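You operate a simulated robot arm through the tools that you are given. There is no shell and no other tool.

You run a simulated robot arm. Do the job below in one go: nothing can be reset, and whatever is moved stays where it is left.

TASK
Put things in order on the top of the wooden bench. At the end: the pink buffing pad stands on top of the white mirror cover; the white wiping pad stands on top of the brown clip carton; the orange sanding block stands where the white wiping pad stood; the red brush stands where the pink buffing pad stood; whatever was shut is shut again. Leave all else as you found it, and nothing knocked over.
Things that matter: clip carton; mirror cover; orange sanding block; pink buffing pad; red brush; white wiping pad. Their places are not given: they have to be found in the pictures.

It is judged by the outcome, as a careful person would: the job done as asked, and still so three seconds after it is handed in. It fails if anything else is knocked over, pushed out of place, dropped, spilled or broken. A push-on lid holds only when it is set on centred and level and pressed home; a screw cap is set on level and turned clockwise until tight.

THE ROBOT
A 7-joint arm with a two-finger parallel gripper, fixed in place. Base frame: the origin is at the foot of the arm, x ahead of it, y to its left, z up; the work surface is at about z = 0. Readings come in mm, rad, newtons and seconds.
With the tool pointing down near the work surface it reaches from about 240 to 620 mm from the base axis. Its first joint turns from -1.152 to 1.152 rad. Payload 2.6 kg.
The tool frame sits at the grasp point between the pads (the TCP): z along the fingers, y along the line on which they close. The tips reach 30 mm beyond it. The gripper opens to 94 mm. The fingers are 28 mm wide and 10 mm thick; the gripper's body (50 by 96 mm) begins 55 mm behind the TCP.
Orientation is that of the tool frame in the base frame, as a unit quaternion [x, y, z, w]. With the fingers straight down and closing along the base's y, the tool's x points along the base's -x, its y along +y and its z along -z.

THE INTERFACE
- The arm moves only by the tool send_rows. Its argument "rows" is text: rows parted by semicolons, each of 7 numbers parted by spaces: the shift along the base's x, y, z in units of 100 mm (1.0 is 100 mm), then the turn, a rotation vector about the base's x, y, z in units of 45 degrees (1.0 is 45 degrees), then the finger opening in mm, from 0 to 94. In form: tx ty tz ax ay az jaw; .... A call has 1 to 20 rows; each row is the pose to reach, as a shift and turn from the pose commanded when the call began. A call with a number of a shift or a turn outside -1 to 1 is refused whole. A row lasts 0.2 s, in which the tool goes at most 50 mm and 0.15 rad; a call with a longer step from one row to the next is refused whole, and so is a gripper value outside its range. A pose out of reach is approached as far as the arm can. The call stops where the force on the tool passes 40 N (or 10 N more than at its start, if that is more) or the arm is blocked; 0.2 s more then pass. Each finger travels about 72 mm/s and halts on what it meets, pressing with about 40 N; the grip force reading is that of the motor and also rises with nothing between the fingers. The clock runs only during rows and for 0.2 s after the last one: add rows that repeat a pose to give the fingers time. It gives the time, the measured TCP pose, the force on the tool (base axes), the opening and the grip force at its end, in the units of the frame above (readings bear some noise), with the torque about the TCP (base axes, N m) and any sound that the robot's microphone picked up.
- Cameras (640 x 400 px; columns grow to the right, rows downward): "scene" is fixed at [28.7, 425.4, 564]; the picture's right is [-0.84, -0.55, 0.00], its down [-0.33, 0.50, -0.80] and it looks along [0.44, -0.67, -0.59] (base axes); focal length 248 px, centre (320, 200). "wrist" rides on the gripper at [76, 14, -102] in the tool frame; the picture's right is [-0.18, 0.98, 0.00], its down [-0.75, -0.14, -0.64] and it looks along [-0.63, -0.12, 0.77] (tool axes); focal length 243 px, centre (320, 200).
- camera(camera): a new picture of that camera. No time passes.
- probe_pixels(camera, pixels): for up to 12 pixels [column, row] of the newest picture of that camera ("zoom" is the newest enlarged one), the place [x, y, z] in the base frame of the surface seen there, good to about 2 mm. No time passes.
- zoom(camera, box): a new picture of the part [left, top, right, bottom] of that camera's present view, enlarged. No time passes.
- sign_off(): hands the job in; it is judged then, once.

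Leave the gripper open and the arm clear of the work at the hand-in unless told otherwise.

The tools are called after "Emit:" as a command line: name --argument value ..., lists and objects as JSON in quotes. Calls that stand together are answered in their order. send_rows: Moves the arm, as the interface text tells. Its arguments: {"type":"object","properties":{"rows":{"type":"string"}},"required":["rows"]} The other tools are called the same way: camera (camera) takes a picture; probe_pixels (camera, pixels) gives the place of the surface under pixels of a picture; zoom (camera, box) takes an enlarged picture of a part of a camera's view; sign_off () hands the job in.

At the start:

```text
time_s: 0.0
ee_pos: [304.8, -252.8, 324.3]
orientation: [0.0, 1.0, 0.001, 0.0]
force: [0.1, -0.1, -0.5]
moment: [-0.02, -0.01, 0.03]
width: 93.9
gripper_force: 0.1
```

scene: 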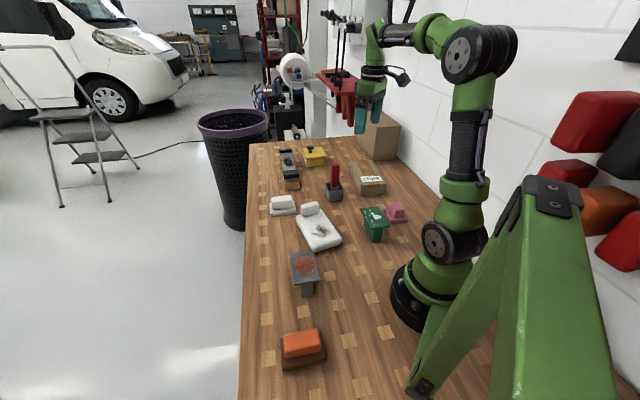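
wrist: 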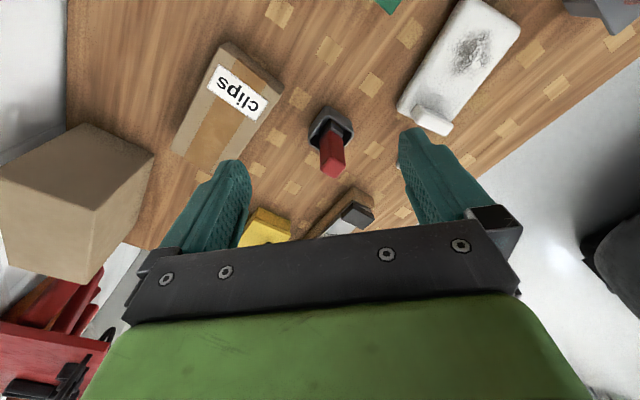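

I see a bench with several objects. I'll start with enlarged views of the scene picture: the bench's far part (box 240,130,420,260) and near part (box 240,240,420,380).

Emit:
zoom --camera "scene" --box '[250, 135, 410, 235]'

Emit:
zoom --camera "scene" --box '[240, 190, 440, 315]'

Emit:
zoom --camera "scene" --box '[240, 275, 440, 400]'

```text
4.00 times, centred on (330, 185) of scene
```

zoom: 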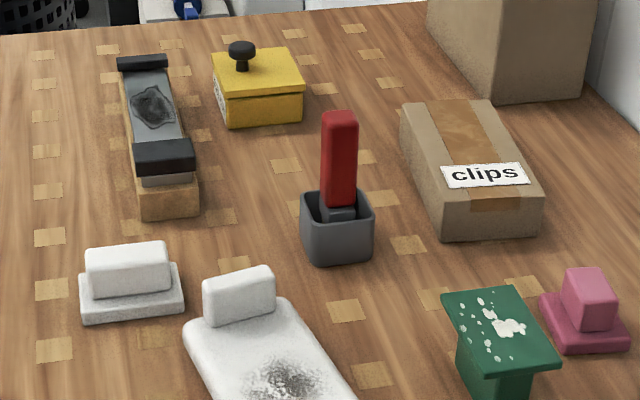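

```text
3.20 times, centred on (340, 252) of scene
```

zoom: 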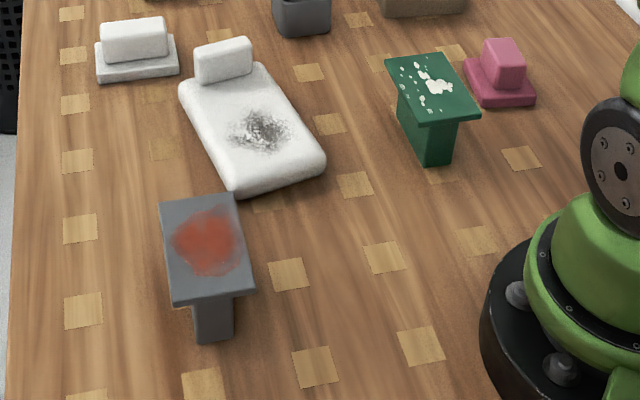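

```text
3.20 times, centred on (340, 338) of scene
```

zoom: 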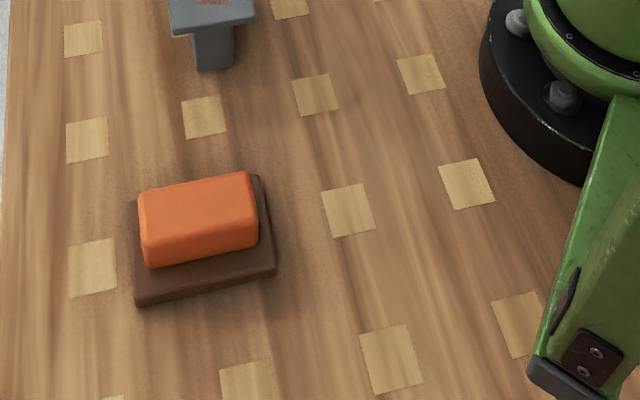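

I'll look closer at the red brush in the grey cup (scene ~334,185), the white cover, and the same objects from the wrist camera.

Emit:
zoom --camera "scene" --box '[310, 155, 358, 210]'

Emit:
zoom --camera "wrist" --box '[270, 80, 390, 200]'

Emit:
zoom --camera "wrist" --box '[380, 0, 540, 150]'

Emit:
zoom --camera "wrist" --box '[160, 30, 300, 170]'

```text
7.27 times, centred on (334, 182) of scene
```

zoom: 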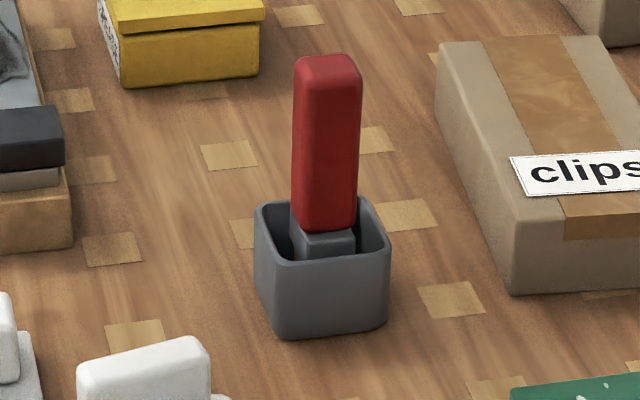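

```text
3.33 times, centred on (330, 140) of wrist
```

zoom: 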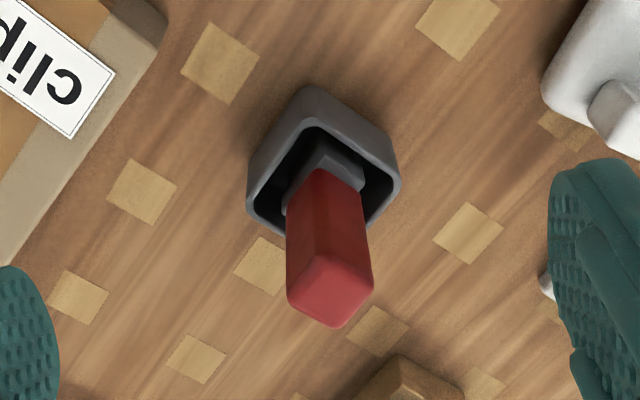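

```text
2.67 times, centred on (460, 75) of wrist
```

zoom: 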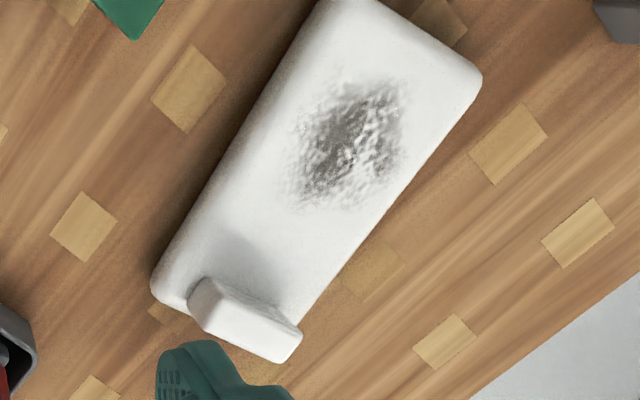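

```text
2.86 times, centred on (230, 100) of wrist
```

zoom: 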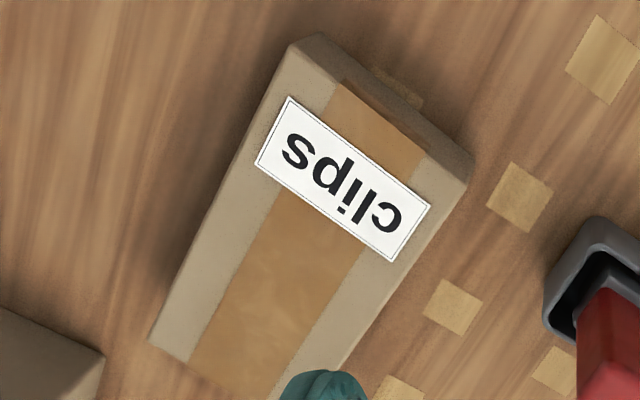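

The red brush is an upright handle with a grey lower part, standing in a grey cup. I'll probe the clip carton corners now in the newest zoom (wrist view of carton) and scene pixels for others.

Emit:
probe_pixels --camera "zoom" --pixels '[[293, 50], [455, 180], [160, 335], [310, 330], [290, 250], [330, 140], [230, 330], [466, 170], [320, 38], [560, 310], [500, 200]]'

Emit:
probe_pixels --camera "scene" --pixels '[[283, 200], [276, 211], [294, 211], [270, 200], [310, 209], [318, 232], [338, 242], [303, 218], [335, 168], [396, 209], [388, 218], [404, 219]]'

Emit:
probe_pixels --camera "scene" --pixels '[[302, 340], [285, 338], [319, 332], [287, 357], [319, 352], [282, 366], [325, 357], [320, 334], [281, 342], [300, 362], [305, 262], [375, 217]]'

```text
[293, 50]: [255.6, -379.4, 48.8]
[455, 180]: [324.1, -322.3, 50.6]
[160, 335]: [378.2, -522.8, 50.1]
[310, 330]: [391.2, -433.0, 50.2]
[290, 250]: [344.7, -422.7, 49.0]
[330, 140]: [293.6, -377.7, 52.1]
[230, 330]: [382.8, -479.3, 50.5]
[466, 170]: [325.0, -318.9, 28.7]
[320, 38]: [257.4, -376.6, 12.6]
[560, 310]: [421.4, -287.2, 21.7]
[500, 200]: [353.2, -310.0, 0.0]
```

```text
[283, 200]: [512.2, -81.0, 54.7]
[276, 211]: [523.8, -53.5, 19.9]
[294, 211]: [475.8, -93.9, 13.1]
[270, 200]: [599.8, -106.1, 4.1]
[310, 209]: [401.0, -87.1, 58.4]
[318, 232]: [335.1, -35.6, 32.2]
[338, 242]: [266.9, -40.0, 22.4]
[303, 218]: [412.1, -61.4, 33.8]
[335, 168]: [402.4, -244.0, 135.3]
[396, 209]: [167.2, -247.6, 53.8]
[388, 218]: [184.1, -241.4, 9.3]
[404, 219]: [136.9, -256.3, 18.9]
```

```text
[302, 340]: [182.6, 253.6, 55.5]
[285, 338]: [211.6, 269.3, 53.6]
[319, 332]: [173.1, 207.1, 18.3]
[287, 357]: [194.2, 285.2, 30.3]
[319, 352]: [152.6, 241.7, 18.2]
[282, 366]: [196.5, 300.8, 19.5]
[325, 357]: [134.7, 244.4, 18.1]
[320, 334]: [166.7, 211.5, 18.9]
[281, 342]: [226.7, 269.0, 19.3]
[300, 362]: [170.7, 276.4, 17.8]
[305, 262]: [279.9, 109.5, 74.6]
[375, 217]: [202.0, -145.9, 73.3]
```

Next I'll zoom on the white wiping pad in the scene for dense probing.

Emit:
zoom --camera "scene" --box '[264, 188, 304, 218]'

```text
13.33 times, centred on (284, 203) of scene
```

zoom: 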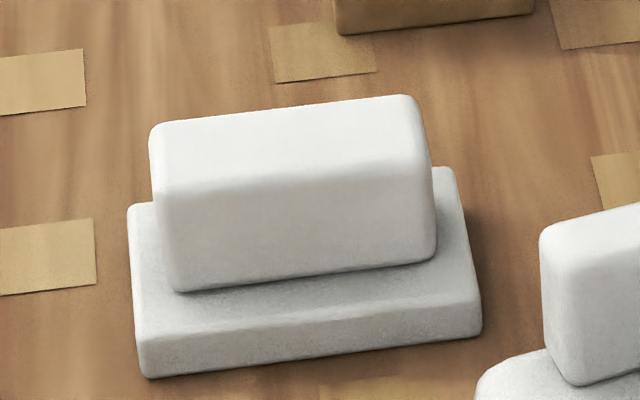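

Emit:
probe_pixels --camera "zoom" --pixels '[[160, 130], [405, 103], [175, 180], [420, 155], [180, 280], [425, 250], [150, 330], [470, 285], [155, 365], [470, 330], [140, 212], [443, 175]]'

Emit:
zoom --camera "scene" --box '[380, 196, 412, 228]'

```text
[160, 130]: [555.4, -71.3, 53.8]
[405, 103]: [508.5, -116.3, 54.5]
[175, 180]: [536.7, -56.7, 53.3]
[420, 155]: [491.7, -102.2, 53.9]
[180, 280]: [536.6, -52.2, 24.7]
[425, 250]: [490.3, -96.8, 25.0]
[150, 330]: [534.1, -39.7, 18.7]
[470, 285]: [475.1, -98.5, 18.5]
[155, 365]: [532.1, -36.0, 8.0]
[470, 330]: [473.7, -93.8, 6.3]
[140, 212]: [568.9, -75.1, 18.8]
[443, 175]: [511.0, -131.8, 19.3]
```

```text
12.50 times, centred on (396, 212) of scene
```

zoom: 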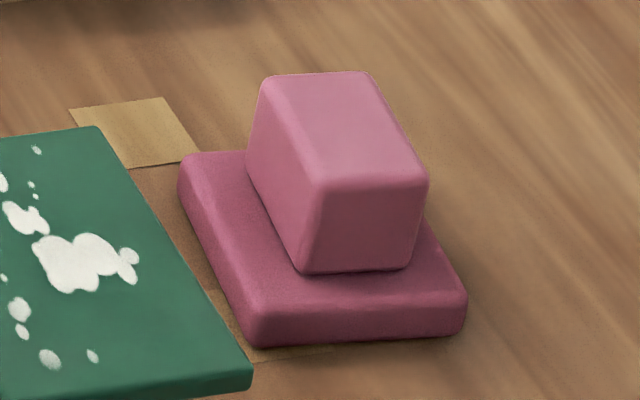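

Emit:
probe_pixels --camera "zoom" --pixels '[[272, 82], [362, 78], [325, 180], [418, 180], [308, 262], [405, 260], [252, 308], [460, 298], [258, 338], [458, 328], [190, 160], [255, 160]]'

Emit:
zoom --camera "scene" --box '[270, 315, 334, 379]'

```text
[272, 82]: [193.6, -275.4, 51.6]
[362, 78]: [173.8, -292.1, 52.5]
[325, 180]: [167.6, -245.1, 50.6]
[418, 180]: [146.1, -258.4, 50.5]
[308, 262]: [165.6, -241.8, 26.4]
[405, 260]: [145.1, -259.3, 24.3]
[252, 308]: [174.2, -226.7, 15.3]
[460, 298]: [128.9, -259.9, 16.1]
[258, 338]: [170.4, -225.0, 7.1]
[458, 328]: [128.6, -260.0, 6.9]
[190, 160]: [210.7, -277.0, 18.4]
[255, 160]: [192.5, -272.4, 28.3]
```

```text
6.25 times, centred on (302, 347) of scene
```

zoom: 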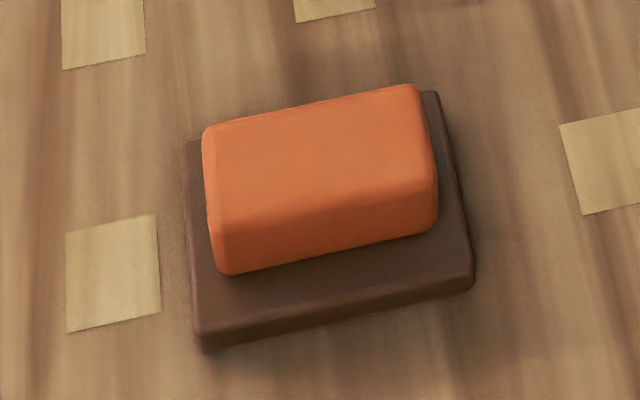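

Emit:
probe_pixels --camera "zoom" --pixels '[[210, 135], [410, 92], [225, 215], [430, 175], [228, 265], [430, 225], [200, 335], [470, 280], [205, 346], [188, 148], [433, 98], [325, 145]]'

Emit:
zoom --camera "scene" --box '[290, 195, 350, 255]'

```text
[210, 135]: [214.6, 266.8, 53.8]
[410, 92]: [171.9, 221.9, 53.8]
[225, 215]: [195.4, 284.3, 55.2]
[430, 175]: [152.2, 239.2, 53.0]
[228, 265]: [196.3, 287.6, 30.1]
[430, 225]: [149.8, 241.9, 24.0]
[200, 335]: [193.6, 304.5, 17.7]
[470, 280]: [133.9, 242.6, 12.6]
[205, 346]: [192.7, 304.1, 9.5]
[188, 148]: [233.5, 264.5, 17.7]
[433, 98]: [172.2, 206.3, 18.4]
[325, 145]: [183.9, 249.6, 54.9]
```

```text
6.67 times, centred on (320, 225) of scene
```

zoom: 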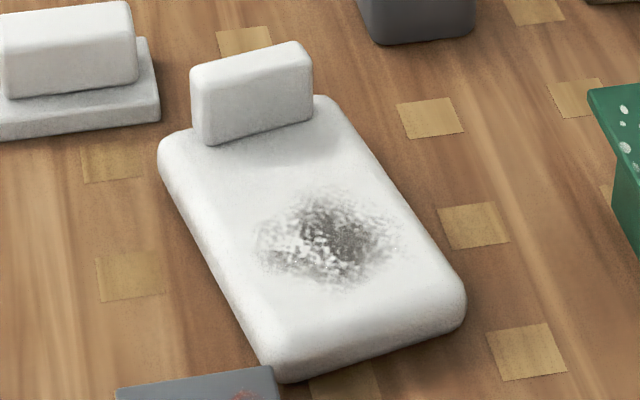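

Emit:
probe_pixels --camera "zoom" --pixels '[[195, 70], [305, 50], [205, 85], [310, 65], [210, 140], [310, 115], [170, 150], [330, 105], [280, 355], [455, 305], [250, 170], [330, 150]]'

Emit:
probe_pixels --camera "zoom" --pixels '[[200, 190], [370, 170], [260, 220], [400, 220], [330, 240], [300, 280], [380, 260], [290, 330], [430, 290], [350, 310], [160, 160], [465, 300]]'

Emit:
zoom --camera "scene" --box '[318, 160, 352, 206]'

```text
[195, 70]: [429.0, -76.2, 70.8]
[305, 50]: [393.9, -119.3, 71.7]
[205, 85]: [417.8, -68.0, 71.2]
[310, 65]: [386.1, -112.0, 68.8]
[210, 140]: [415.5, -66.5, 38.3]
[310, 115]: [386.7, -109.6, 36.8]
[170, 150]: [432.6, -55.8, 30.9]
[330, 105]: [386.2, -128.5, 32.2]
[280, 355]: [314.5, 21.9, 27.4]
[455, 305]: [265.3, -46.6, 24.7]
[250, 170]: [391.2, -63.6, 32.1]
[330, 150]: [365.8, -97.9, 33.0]
```

```text
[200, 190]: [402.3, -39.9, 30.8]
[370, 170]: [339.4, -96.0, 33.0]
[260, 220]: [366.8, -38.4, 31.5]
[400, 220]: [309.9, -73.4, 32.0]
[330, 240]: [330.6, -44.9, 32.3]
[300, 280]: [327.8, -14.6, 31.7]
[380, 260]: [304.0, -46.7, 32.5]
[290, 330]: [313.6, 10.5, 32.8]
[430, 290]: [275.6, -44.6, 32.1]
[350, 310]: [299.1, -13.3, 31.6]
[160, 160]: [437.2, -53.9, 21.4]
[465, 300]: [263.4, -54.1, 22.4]
```

```text
8.70 times, centred on (335, 183) of scene
```

zoom: 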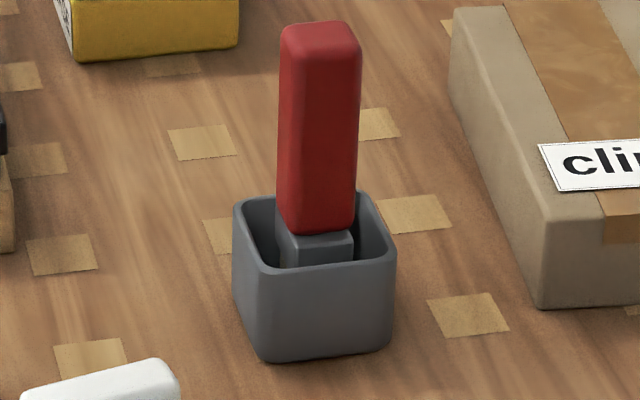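

Emit:
probe_pixels --camera "zoom" --pixels '[[290, 35], [345, 28], [300, 60], [350, 60], [285, 220], [345, 225], [320, 250], [265, 265], [390, 258], [240, 205], [375, 200], [270, 355]]'

Emit:
probe_pixels --camera "zoom" --pixels '[[385, 345], [260, 300], [380, 300], [262, 225], [370, 230], [283, 250], [300, 240], [345, 240], [325, 45], [318, 150], [240, 280], [355, 150]]'

Emit:
zoom --camera "wrist" --box '[295, 90, 365, 190]'

```text
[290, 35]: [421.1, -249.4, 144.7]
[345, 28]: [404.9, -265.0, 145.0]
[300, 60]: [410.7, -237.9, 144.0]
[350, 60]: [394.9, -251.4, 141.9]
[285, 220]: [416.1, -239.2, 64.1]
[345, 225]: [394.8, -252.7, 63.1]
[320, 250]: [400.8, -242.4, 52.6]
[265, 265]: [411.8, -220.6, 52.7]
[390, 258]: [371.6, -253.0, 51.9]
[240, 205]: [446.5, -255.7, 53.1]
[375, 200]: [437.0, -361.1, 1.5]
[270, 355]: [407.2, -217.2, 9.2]
```

```text
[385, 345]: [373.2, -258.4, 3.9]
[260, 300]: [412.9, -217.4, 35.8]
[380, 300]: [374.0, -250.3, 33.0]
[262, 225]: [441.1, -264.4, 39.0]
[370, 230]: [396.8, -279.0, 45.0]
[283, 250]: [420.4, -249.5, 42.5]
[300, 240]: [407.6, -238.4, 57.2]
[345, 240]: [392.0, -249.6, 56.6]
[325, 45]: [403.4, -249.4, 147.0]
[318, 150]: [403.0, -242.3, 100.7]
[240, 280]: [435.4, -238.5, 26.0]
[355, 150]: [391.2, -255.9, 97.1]
```

```text
4.00 times, centred on (330, 140) of wrist
```

zoom: 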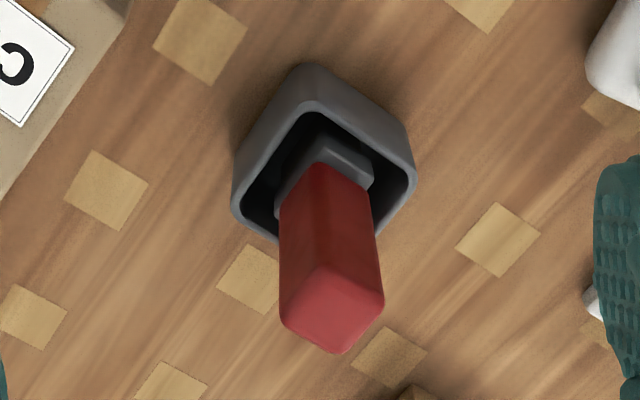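

Now I'll probe the big cardboard box (scene ~380,135), the green stand, the grey stand, the carton corners and the yellow box so I know the obstacles.

Emit:
probe_pixels --camera "scene" --pixels '[[362, 118], [380, 150], [378, 158], [398, 125], [375, 114], [362, 210], [388, 227], [373, 240], [361, 161], [383, 182], [362, 193], [376, 161]]'

Emit:
zoom --camera "scene" --box '[340, 100, 420, 200]'

Emit:
zoom --camera "scene" --box '[350, 190, 420, 250]'

```text
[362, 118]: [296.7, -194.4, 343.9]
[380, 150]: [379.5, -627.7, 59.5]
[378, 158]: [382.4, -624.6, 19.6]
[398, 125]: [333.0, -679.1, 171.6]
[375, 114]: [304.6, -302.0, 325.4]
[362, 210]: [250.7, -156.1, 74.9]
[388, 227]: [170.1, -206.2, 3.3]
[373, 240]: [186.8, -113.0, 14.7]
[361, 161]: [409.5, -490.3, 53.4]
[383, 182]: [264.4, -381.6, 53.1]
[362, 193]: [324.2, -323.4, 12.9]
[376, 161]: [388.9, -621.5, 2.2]
```

```text
4.00 times, centred on (380, 150) of scene
```

zoom: 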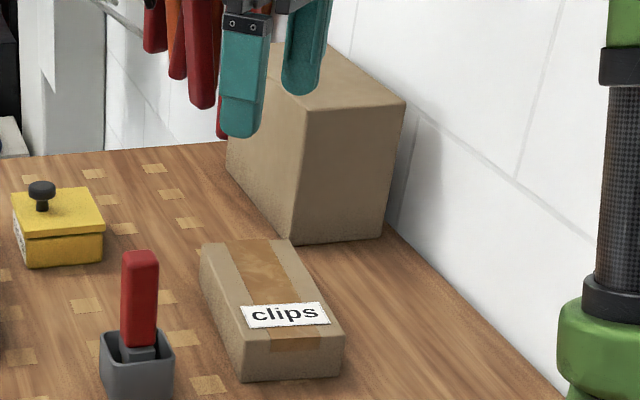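

```text
6.67 times, centred on (385, 220) of scene
```

zoom: 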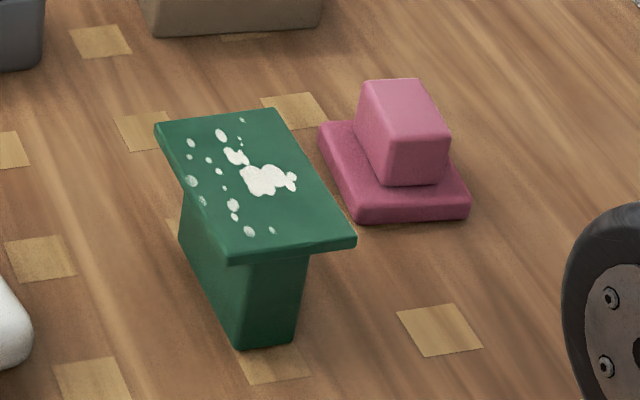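

Emit:
probe_pixels --camera "zoom" --pixels '[[165, 128], [270, 113], [228, 250], [350, 236], [240, 345], [295, 338], [185, 230], [262, 180]]'

Emit:
zoom --camera "scene" --box '[340, 155, 400, 200]'

```text
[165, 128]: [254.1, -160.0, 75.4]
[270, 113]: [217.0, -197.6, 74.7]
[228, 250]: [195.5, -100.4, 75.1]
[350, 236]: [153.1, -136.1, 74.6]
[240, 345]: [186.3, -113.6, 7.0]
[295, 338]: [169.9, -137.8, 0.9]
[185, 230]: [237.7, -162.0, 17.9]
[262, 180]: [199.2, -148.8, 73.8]
```

```text
8.89 times, centred on (370, 178) of scene
```

zoom: 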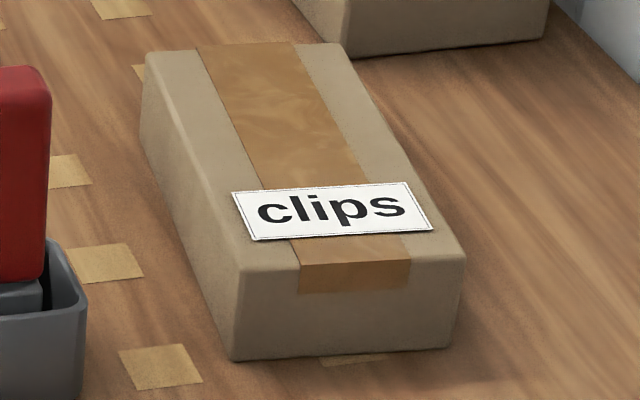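

Emit:
probe_pixels --camera "zoom" --pixels '[[245, 265], [462, 255], [150, 58], [335, 48], [240, 350], [450, 345], [220, 150], [300, 130], [370, 130], [330, 210]]'

Emit:
zoom --camera "scene" --box '[275, 240, 335, 300]'

```text
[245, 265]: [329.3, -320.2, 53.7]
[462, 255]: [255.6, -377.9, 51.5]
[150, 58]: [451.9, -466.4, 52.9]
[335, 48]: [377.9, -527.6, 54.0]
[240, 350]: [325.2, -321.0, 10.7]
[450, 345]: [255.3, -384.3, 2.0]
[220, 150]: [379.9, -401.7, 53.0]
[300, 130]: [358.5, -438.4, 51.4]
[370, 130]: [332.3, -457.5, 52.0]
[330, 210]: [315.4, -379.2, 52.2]
```

```text
6.67 times, centred on (305, 270) of scene
```

zoom: 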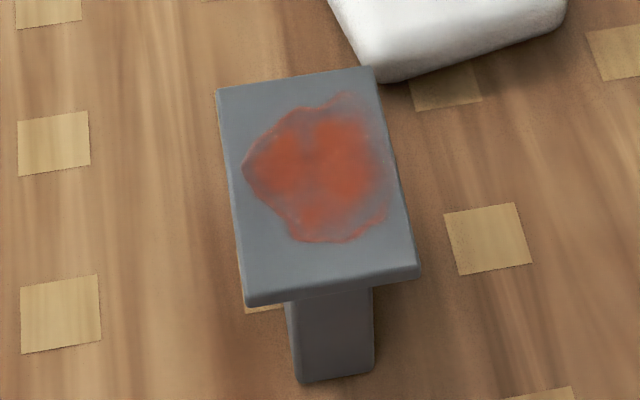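

Everything has been located:
- Pink pad: centre about (170,-268), base about 56x64 mm, handle top z 52, long axis at about -52°.
- White wiping pad: centre about (522.5,-86.4), long axis at about 44.5°.
- Orange block: centre about (183.5,253.7), long axis at 46°.
- Brush: about (408,-251), standing in a cup.
- Carton: centre (354,-423), top z 52.
- Mirror cover: free flat top about (340,-48), z 32.

I'll start with the pink pad and move above it, turning -45° and narrowing the jaw to 60.

Emit:
send_rows --rows "-0.125 -0.0125 -0.125 0 0 -0.125 60; -0.25 -0.025 -0.25 0 0 -0.25 60; -0.375 -0.0375 -0.375 0 0 -0.375 60; -0.5 -0.05 -0.5 0 0 -0.5 60; -0.625 -0.0625 -0.625 0 0 -0.625 60; -0.75 -0.075 -0.75 0 0 -0.75 60; -0.875 -0.0875 -0.875 0 0 -0.875 60; -1.0 -0.1 -1.0 0 0 -1.0 60; -1.0 -0.1 -1.0 0 0 -1.0 60"

```text
time_s: 2.0
ee_pos: [203.7, -262.9, 224.4]
orientation: [0.384, 0.924, 0.0, 0.0]
force: [0.0, 0.0, 0.5]
moment: [0.01, 0.04, 0.02]
width: 60.1
gripper_force: 0.1
```

The closing line is now at 45°. I'll take a wrist picture to refine the pink pad's position and angle.

Emit:
camera --camera "wrist"

```text
taken
```

wrist: 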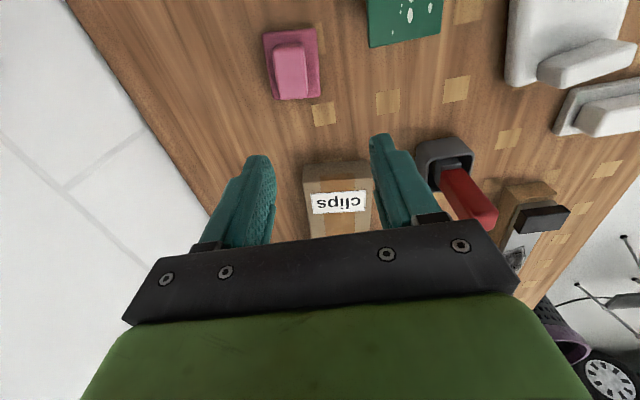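

Emit:
zoom --camera "wrist" --box '[250, 10, 340, 110]'

```text
4.00 times, centred on (295, 60) of wrist
```

zoom: 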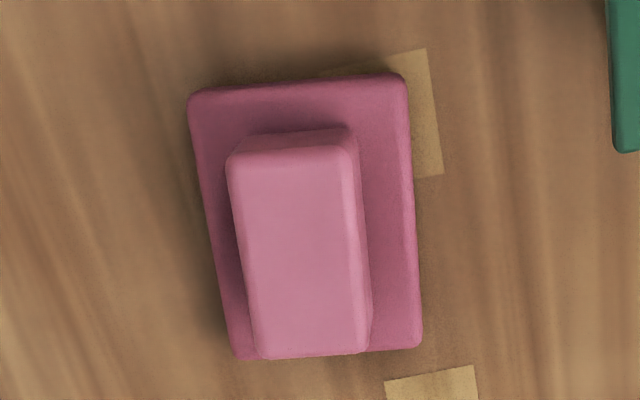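

Emit:
probe_pixels --camera "zoom" --pixels '[[240, 160], [345, 150], [265, 345], [362, 340], [200, 100], [395, 85], [240, 350], [413, 335], [303, 250], [370, 200], [310, 132]]'

```text
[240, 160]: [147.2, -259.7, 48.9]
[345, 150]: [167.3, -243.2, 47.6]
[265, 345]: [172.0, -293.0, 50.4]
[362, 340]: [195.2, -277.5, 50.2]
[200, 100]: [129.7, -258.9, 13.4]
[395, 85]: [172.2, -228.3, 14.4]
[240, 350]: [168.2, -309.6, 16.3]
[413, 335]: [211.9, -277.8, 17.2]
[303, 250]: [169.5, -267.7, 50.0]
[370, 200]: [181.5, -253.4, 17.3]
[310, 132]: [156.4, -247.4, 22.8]
```

The pink pad's centre is (170.5,-268.6), its short axis at about 37.3°. I'll turn a further -7.7°, move over it and descend to z≈130.

Emit:
send_rows --rows "-0.12 -0.02 0 0 0 -0.06 60; -0.24 -0.04 0 0 0 -0.12 60; -0.337 -0.057 0 0 0 -0.171 60; -0.337 -0.057 -0.2 0 0 -0.171 60; -0.337 -0.057 -0.4 0 0 -0.171 60; -0.337 -0.057 -0.6 0 0 -0.171 60; -0.337 -0.057 -0.8 0 0 -0.171 60; -0.337 -0.057 -0.94 0 0 -0.171 60; -0.337 -0.057 -0.94 0 0 -0.171 60"

Emit:
camera --camera "wrist"

Emit:
zoom --camera "scene" --box '[340, 130, 440, 240]'

```text
time_s: 4.0
ee_pos: [170.6, -268.2, 129.0]
orientation: [0.444, 0.896, 0.0, 0.0]
force: [-0.8, 0.1, 0.5]
moment: [0.01, 0.0, -0.02]
width: 60.1
gripper_force: 0.2
```

```text
taken
```

wrist: 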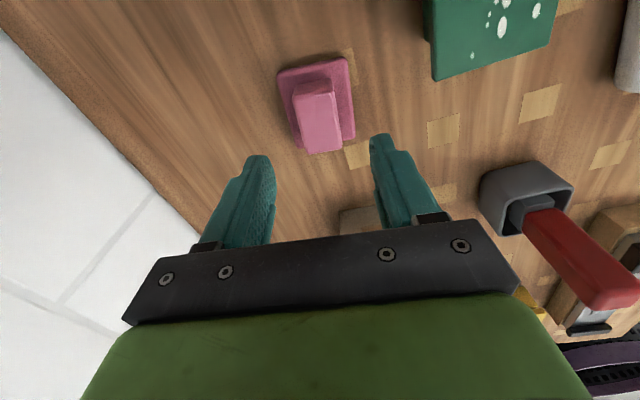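

```text
3.64 times, centred on (390, 185) of scene
```

zoom: 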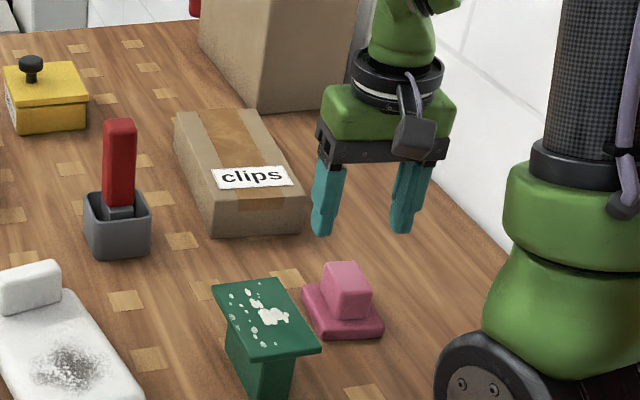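

The alignment checks out: the handle is at wrist (318,118), where the TCP axis should project at that depth. I'll descend to z≈52 with the jaw open at 60.

Emit:
send_rows --rows "0 0 -0.2 0 0 0 60; 0 0 -0.4 0 0 0 60; 0 0 -0.55 0 0 0 60; 0 0 -0.65 0 0 0 60; 0 0 -0.72 0 0 0 60; 0 0 -0.77 0 0 0 60; 0 0 -0.77 0 0 0 60"

Emit:
zoom --camera "scene" --box '[350, 170, 440, 240]'

Emit:
camera --camera "wrist"

```text
time_s: 5.6
ee_pos: [170.4, -268.2, 52.5]
orientation: [0.443, 0.896, 0.001, 0.0]
force: [0.1, 0.4, 0.4]
moment: [0.0, 0.02, 0.01]
width: 60.0
gripper_force: 0.1
```

```text
5.71 times, centred on (395, 205) of scene
```

zoom: 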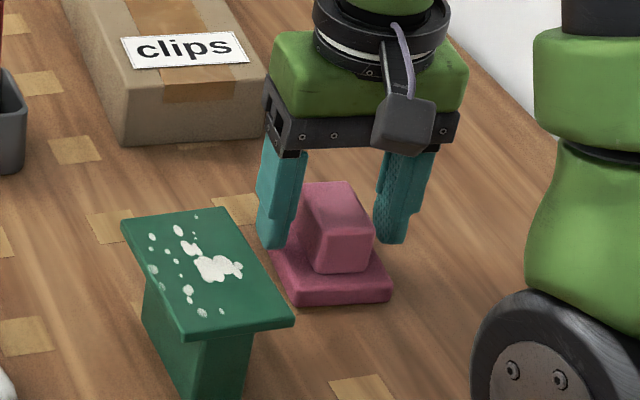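

```text
taken
```

wrist: 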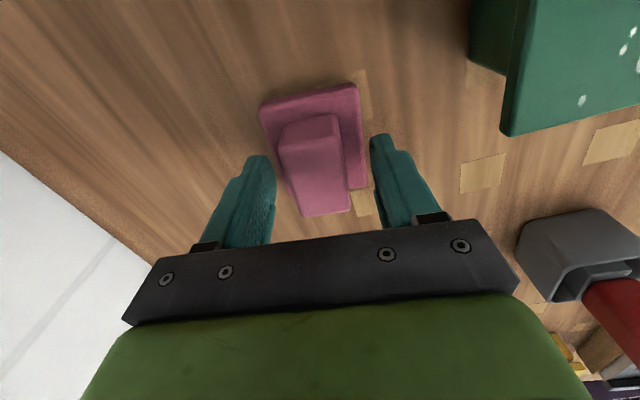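

The fingers straddle the pink handle. I'll close now.

Emit:
send_rows --rows "0 0 0 0 0 0 30; 0 0 0 0 0 0 15; 0 0 0 0 0 0 10; 0 0 0 0 0 0 10; 0 0 0 0 0 0 10"

```text
time_s: 6.8
ee_pos: [171.3, -268.1, 54.0]
orientation: [0.443, 0.896, 0.001, 0.0]
force: [0.5, 0.0, -0.5]
moment: [0.0, -0.03, -0.02]
width: 35.0
gripper_force: 39.7
```

Gripped at width 35. I'll lift 40 mm gently and check the hold.

Emit:
send_rows --rows "0 0 0.05 0 0 0 10; 0 0 0.15 0 0 0 10; 0 0 0.3 0 0 0 10; 0 0 0.45 0 0 0 10; 0 0 0.45 0 0 0 10"

Emit:
zoom --camera "scene" --box '[350, 150, 440, 230]'

Emit:
camera --camera "wrist"

```text
time_s: 8.0
ee_pos: [170.0, -269.9, 98.3]
orientation: [0.443, 0.896, 0.0, 0.0]
force: [0.4, -0.5, 0.8]
moment: [-0.04, 0.02, 0.01]
width: 34.8
gripper_force: 39.8
```

```text
5.00 times, centred on (395, 190) of scene
```

zoom: 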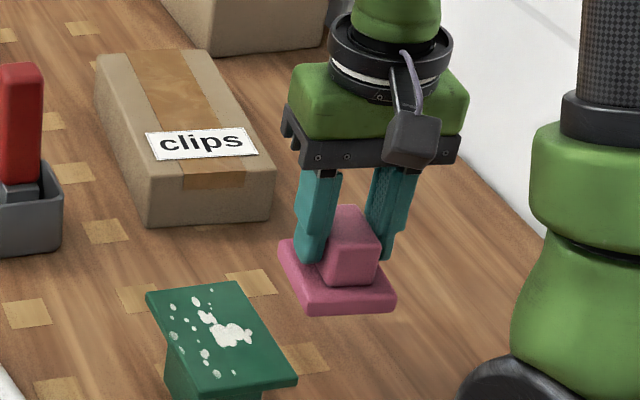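

```text
taken
```

wrist: 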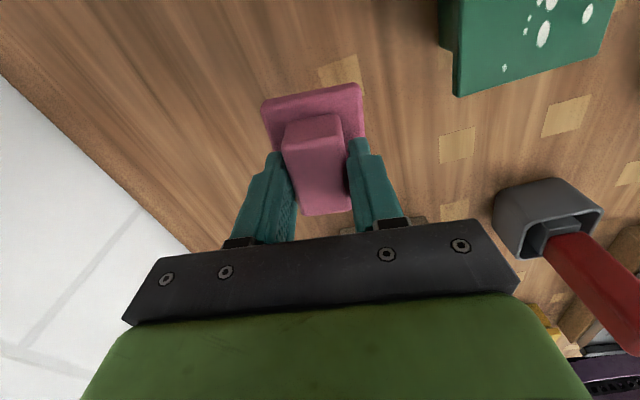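

The pink pad is firmly held and level. Next I'll raise it 100 mm and move towards the mirror cover, turning +19.5° to line up with the cover.

Emit:
send_rows --rows "0 0 0.2 0 0 0 10; 0 0 0.4 0 0 0 10; 0 0 0.6 0 0 0 10; 0 0 0.8 0 0 0 10; 0 0 1.0 0 0 0 10; 0.14 0.18 1.0 0 0 0.0866 10; 0.28 0.36 1.0 0 0 0.1732 10; 0.42 0.54 1.0 0 0 0.2598 10; 0.56 0.72 1.0 0 0 0.3464 10; 0.7 0.9 1.0 0 0 0.433 10; 0.7 0.9 1.0 0 0 0.433 10"

Emit:
send_rows --rows "0.15 0.2 0 0 0 0 10; 0.3 0.4 0 0 0 0 10; 0.45 0.6 0 0 0 0 10; 0.6 0.8 0 0 0 0 10; 0.75 1.0 0 0 0 0 10; 0.75 1.0 0 0 0 0 10"

Emit:
camera --camera "wrist"

Emit:
camera --camera "scene"

```text
time_s: 10.4
ee_pos: [240.7, -178.0, 197.3]
orientation: [0.286, 0.958, 0.0, -0.001]
force: [-0.7, 0.2, -0.6]
moment: [0.01, 0.0, 0.0]
width: 31.1
gripper_force: 40.1
```

```text
time_s: 11.8
ee_pos: [315.2, -77.8, 198.2]
orientation: [0.285, 0.958, -0.001, 0.0]
force: [-0.4, -0.2, -0.8]
moment: [0.01, 0.02, 0.01]
width: 30.9
gripper_force: 40.3
```

```text
taken
```

wrist: 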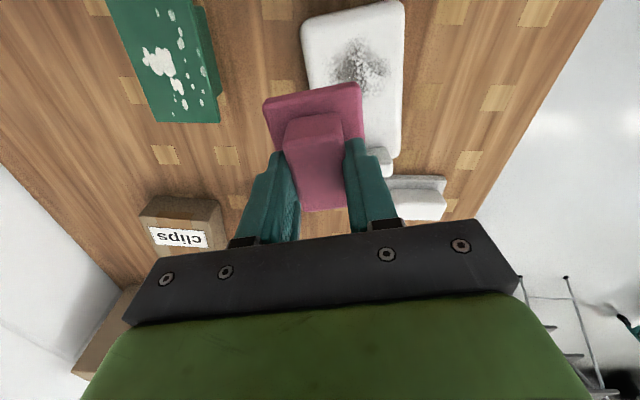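

```text
taken
```

scene: 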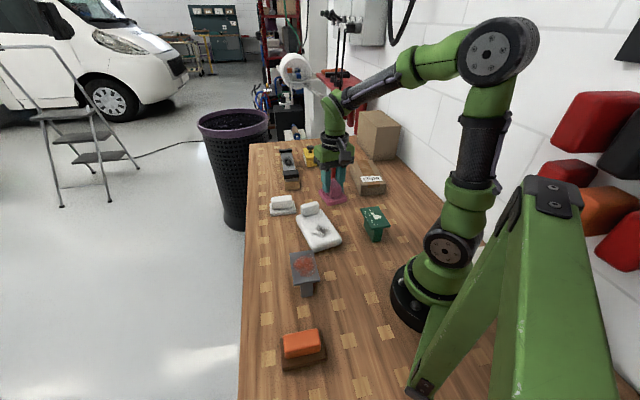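

The width went from 34.8 to 30.9, so the pad may have settled between the fingers. I'll zoom and probe the held pad to see its exact pose.

Emit:
zoom --camera "wrist" --box '[240, 60, 400, 240]'

Emit:
zoom --camera "scene" --box '[300, 130, 370, 215]'

```text
2.22 times, centred on (320, 150) of wrist
```

zoom: 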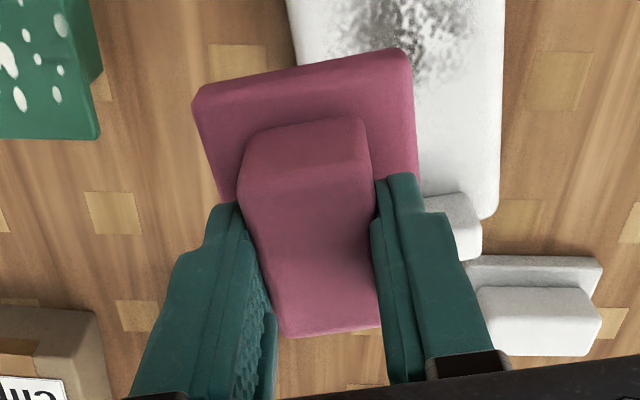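

```text
4.71 times, centred on (335, 172) of scene
```

zoom: 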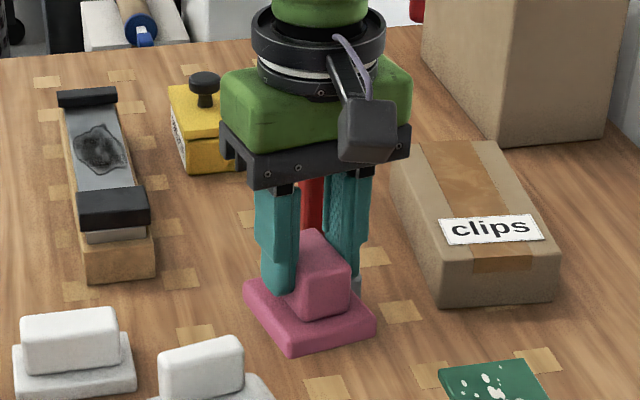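

Emit:
probe_pixels --camera "zoom" --pixels '[[248, 285], [290, 342], [368, 318], [290, 350], [370, 328], [322, 300], [345, 290], [315, 245], [322, 270], [347, 263]]'

Emit:
probe_pixels --camera "wrist" --pixels '[[268, 100], [358, 86], [288, 121], [342, 113], [273, 145], [361, 135], [312, 205], [340, 205], [315, 165]]'

```text
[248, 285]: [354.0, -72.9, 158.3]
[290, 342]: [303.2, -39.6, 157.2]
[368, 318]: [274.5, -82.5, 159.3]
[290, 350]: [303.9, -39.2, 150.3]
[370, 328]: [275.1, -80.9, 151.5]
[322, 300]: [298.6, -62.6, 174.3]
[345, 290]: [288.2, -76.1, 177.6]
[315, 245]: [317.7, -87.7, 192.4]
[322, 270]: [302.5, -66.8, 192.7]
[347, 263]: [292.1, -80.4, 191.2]
```

```text
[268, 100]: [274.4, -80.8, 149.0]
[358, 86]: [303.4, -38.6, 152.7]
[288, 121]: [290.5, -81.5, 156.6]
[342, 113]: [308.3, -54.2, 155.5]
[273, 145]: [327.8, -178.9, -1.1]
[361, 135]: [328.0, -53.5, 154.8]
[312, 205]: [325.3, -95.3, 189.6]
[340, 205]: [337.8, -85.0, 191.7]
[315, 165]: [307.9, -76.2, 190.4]
```

The pad is level and aligned with the fingers (56.3° against 56.8°). It settled about 4 mm lower onto the straight part of the handle, so its bottom is about 58 mm below the TCP. I'll move to (340,-48) over the mirror cover and descend until the pad is about 13 mm above its top.

Emit:
send_rows --rows "0.12 0.15 0 0 0 0 10; 0.248 0.298 0 0 0 0 10; 0.248 0.298 -0.2 0 0 0 10; 0.248 0.298 -0.4 0 0 0 10; 0.248 0.298 -0.6 0 0 0 10; 0.248 0.298 -0.8 0 0 0 10; 0.248 0.298 -0.94 0 0 0 10; 0.248 0.298 -0.94 0 0 0 10"

Emit:
camera --camera "wrist"

Emit:
zoom --camera "scene" --box '[285, 165, 360, 260]'

```text
time_s: 13.6
ee_pos: [340.8, -50.2, 104.6]
orientation: [0.286, 0.958, 0.0, 0.0]
force: [0.2, -0.3, -1.3]
moment: [0.01, -0.01, -0.03]
width: 31.0
gripper_force: 40.0
```

```text
taken
```

wrist: 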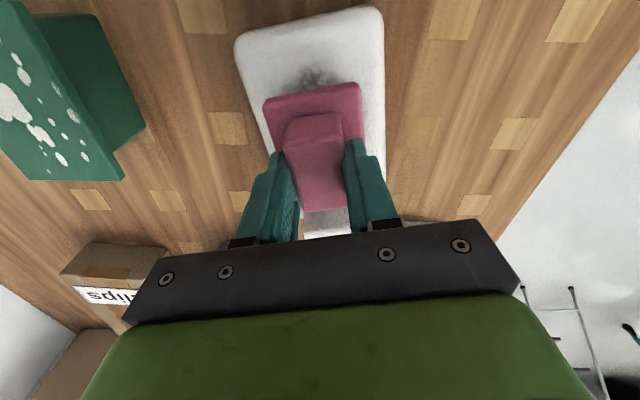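

```text
4.21 times, centred on (322, 212) of scene
```

zoom: 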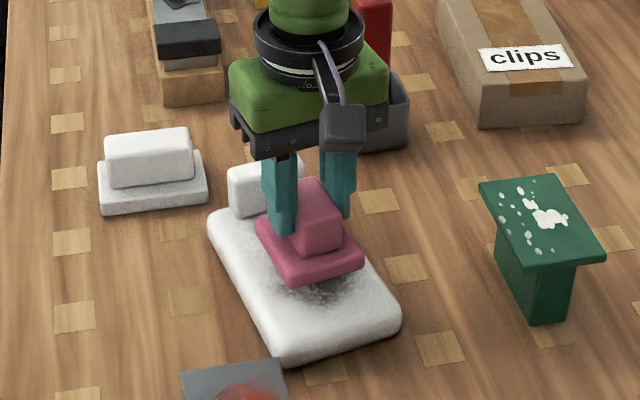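

The pad is over the flat of the cover with about 14 mm to go. I'll lower it 12 mm, then continue in small steps.

Emit:
send_rows --rows "0 0 -0.05 0 0 0 10; 0 0 -0.09 0 0 0 10; 0 0 -0.12 0 0 0 10; 0 0 -0.12 0 0 0 10"

Emit:
zoom --camera "scene" --box '[295, 190, 350, 255]'

```text
time_s: 14.6
ee_pos: [340.7, -49.5, 91.7]
orientation: [0.287, 0.958, 0.0, 0.0]
force: [0.0, -0.3, -0.1]
moment: [-0.01, -0.01, -0.01]
width: 31.1
gripper_force: 40.3
```

```text
6.15 times, centred on (322, 222) of scene
```

zoom: 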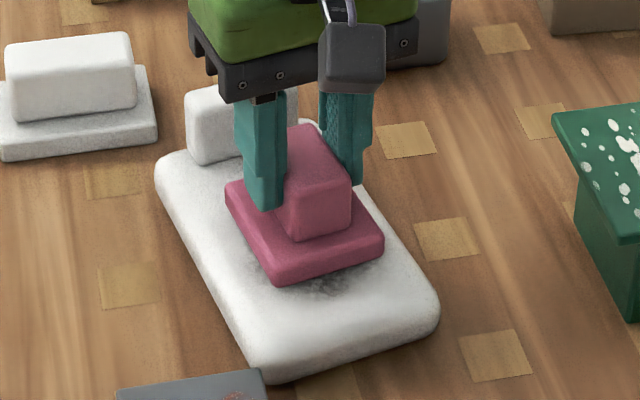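

Emit:
send_rows --rows "0 0 -0.01 0 0 0 10; 0 0 -0.02 0 0 0 10; 0 0 -0.02 0 0 0 10"

Emit:
probe_pixels --camera "scene" --pixels '[[316, 231], [317, 235], [340, 229]]'

```text
time_s: 15.4
ee_pos: [340.3, -49.8, 89.2]
orientation: [0.285, 0.958, 0.0, 0.0]
force: [0.2, 0.1, -1.8]
moment: [0.01, -0.04, -0.03]
width: 30.8
gripper_force: 39.9
```

```text
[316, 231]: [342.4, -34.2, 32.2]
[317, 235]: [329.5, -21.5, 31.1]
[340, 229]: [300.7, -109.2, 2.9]
```

Emit:
zoom --camera "scene" --box '[305, 200, 345, 245]'

```text
8.89 times, centred on (325, 222) of scene
```

zoom: 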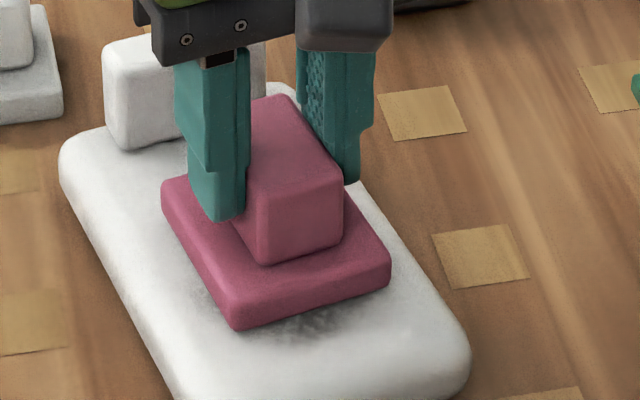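

Emit:
probe_pixels --camera "zoom" --pixels '[[225, 295], [375, 248], [232, 320], [382, 278], [180, 190], [270, 345], [265, 205], [230, 260]]'

Emit:
send_rows --rows "0 0 -0.01 0 0 0 10; 0 0 -0.02 0 0 0 10; 0 0 -0.02 0 0 0 10"

```text
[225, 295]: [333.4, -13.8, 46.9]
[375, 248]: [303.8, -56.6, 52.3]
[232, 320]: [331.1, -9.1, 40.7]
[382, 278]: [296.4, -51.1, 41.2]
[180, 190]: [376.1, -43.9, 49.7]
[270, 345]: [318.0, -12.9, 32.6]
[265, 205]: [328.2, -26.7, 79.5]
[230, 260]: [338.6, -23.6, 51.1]
```

```text
time_s: 16.2
ee_pos: [340.9, -48.9, 86.9]
orientation: [0.286, 0.958, 0.001, 0.0]
force: [-0.4, 0.7, 0.0]
moment: [0.0, 0.04, -0.05]
width: 30.9
gripper_force: 39.8
```

Emit:
send_rows --rows "0 0 -0.01 0 0 0 10; 0 0 -0.02 0 0 0 10; 0 0 -0.02 0 0 0 10"

```text
time_s: 17.0
ee_pos: [342.3, -48.7, 86.6]
orientation: [0.287, 0.958, 0.001, 0.001]
force: [-13.3, 0.0, 38.6]
moment: [0.14, 0.81, -0.04]
width: 30.9
gripper_force: 40.3
```

Contact was made, with 38.6 N upward. I'll ease back 1.5 mm to relax before opening.

Emit:
send_rows --rows "0 0 0.008 0 0 0 10; 0 0 0.015 0 0 0 10; 0 0 0.015 0 0 0 10"

Emit:
zoom --camera "scene" --box '[285, 190, 365, 260]'

```text
time_s: 17.8
ee_pos: [342.0, -48.4, 86.5]
orientation: [0.285, 0.959, 0.0, 0.001]
force: [4.1, -1.3, 13.4]
moment: [0.03, -0.22, -0.01]
width: 30.6
gripper_force: 40.2
```

```text
5.71 times, centred on (325, 225) of scene
```

zoom: 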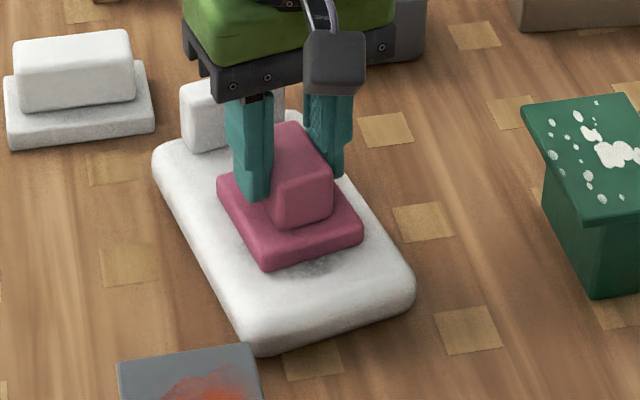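

The pad rests on the cover. I'll ease up a further 0.5 mm, open the jaw to 60, then rise.

Emit:
send_rows --rows "0 0 0.005 0 0 0 10; 0 0 0.005 0 0 0 30; 0 0 0.005 0 0 0 45; 0 0 0.005 0 0 0 60; 0 0 0.005 0 0 0 60; 0 0 0.005 0 0 0 60"

Emit:
send_rows --rows "0 0 0.1 0 0 0 60; 0 0 0.3 0 0 0 60; 0 0 0.5 0 0 0 60; 0 0 0.7 0 0 0 60; 0 0 0.9 0 0 0 60; 0 0 1.0 0 0 0 60; 0 0 1.0 0 0 0 60"

Emit:
zoom --camera "scene" --box '[285, 190, 365, 260]'

Emit:
camera --camera "wrist"

```text
time_s: 19.2
ee_pos: [340.5, -48.2, 87.3]
orientation: [0.285, 0.958, 0.001, 0.0]
force: [0.1, 0.2, 0.1]
moment: [0.01, -0.03, -0.01]
width: 60.1
gripper_force: 0.1
```

```text
time_s: 20.8
ee_pos: [340.9, -49.2, 188.4]
orientation: [0.286, 0.958, 0.001, 0.0]
force: [-0.5, -0.1, -0.4]
moment: [-0.01, 0.03, 0.0]
width: 60.0
gripper_force: 0.2
```

```text
5.71 times, centred on (325, 225) of scene
```

zoom: 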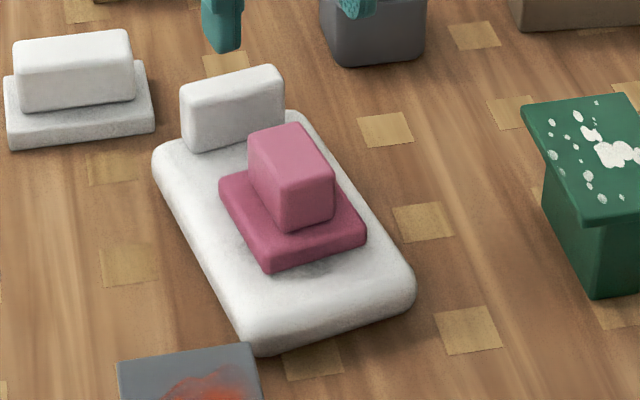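

```text
taken
```

wrist: 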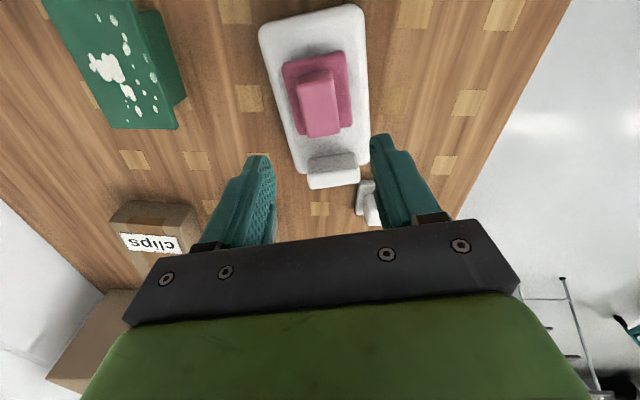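

The pink pad stands flat on the mirror cover. Next is the red brush at about (408,-251). I'll rise to z≈220 and move towards it, turning -15° so the closing line matches the brush's side.

Emit:
send_rows --rows "0 0 0.15 0 0 0 60; 0 0 0.35 0 0 0 60; 0.06 -0.2 0.35 0 0 -0.066 60; 0.12 -0.4 0.35 0 0 -0.132 60; 0.18 -0.6 0.35 0 0 -0.2 60; 0.24 -0.8 0.35 0 0 -0.266 60; 0.3 -1.0 0.35 0 0 -0.333 60; 0.3 -1.0 0.35 0 0 -0.333 60"

Emit:
camera --camera "wrist"

```text
time_s: 22.6
ee_pos: [370.9, -150.2, 222.9]
orientation: [0.409, 0.912, 0.0, -0.001]
force: [0.2, 0.1, -0.3]
moment: [0.01, 0.02, 0.01]
width: 60.1
gripper_force: 0.1
```

```text
taken
```

wrist: 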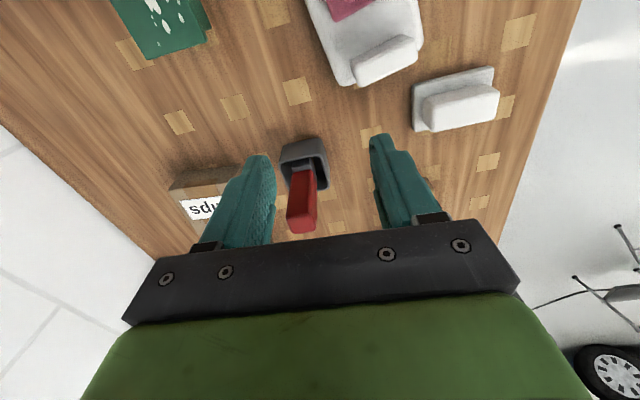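

The brush is visible at wrist (303,195). I'll zoom in and probe its top, its sides and the cup.

Emit:
zoom --camera "wrist" --box '[270, 130, 340, 240]'

```text
3.64 times, centred on (305, 185) of wrist
```

zoom: 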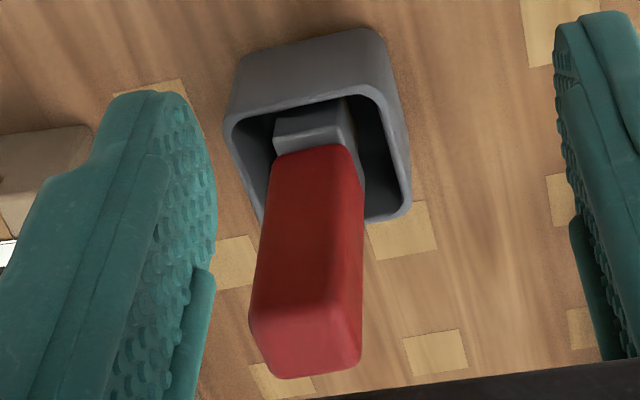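

Emit:
probe_pixels --camera "zoom" --pixels '[[258, 322], [340, 308], [280, 370], [352, 362], [305, 340], [280, 165], [345, 155], [285, 130], [340, 115], [240, 115], [378, 95], [405, 195]]'

Emit:
probe_pixels --camera "zoom" --pixels '[[300, 240], [355, 240], [262, 200], [250, 150], [265, 250], [352, 300], [370, 160], [375, 200], [310, 140], [360, 180], [245, 70], [375, 40]]'

```text
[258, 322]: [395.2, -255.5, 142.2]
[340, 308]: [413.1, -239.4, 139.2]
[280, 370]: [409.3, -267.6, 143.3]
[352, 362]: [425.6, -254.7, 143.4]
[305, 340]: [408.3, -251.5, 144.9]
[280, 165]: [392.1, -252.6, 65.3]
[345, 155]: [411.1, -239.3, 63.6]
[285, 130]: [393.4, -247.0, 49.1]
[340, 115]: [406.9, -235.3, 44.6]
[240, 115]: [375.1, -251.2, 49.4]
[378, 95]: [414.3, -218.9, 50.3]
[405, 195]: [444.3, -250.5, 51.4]
```

```text
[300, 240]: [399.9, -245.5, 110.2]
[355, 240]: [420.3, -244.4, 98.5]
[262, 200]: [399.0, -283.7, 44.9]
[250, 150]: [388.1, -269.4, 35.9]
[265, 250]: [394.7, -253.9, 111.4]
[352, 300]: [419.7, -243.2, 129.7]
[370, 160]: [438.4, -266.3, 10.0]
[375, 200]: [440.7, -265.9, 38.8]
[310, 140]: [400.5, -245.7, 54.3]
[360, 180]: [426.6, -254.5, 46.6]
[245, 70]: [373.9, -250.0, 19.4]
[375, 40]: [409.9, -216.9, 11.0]
```

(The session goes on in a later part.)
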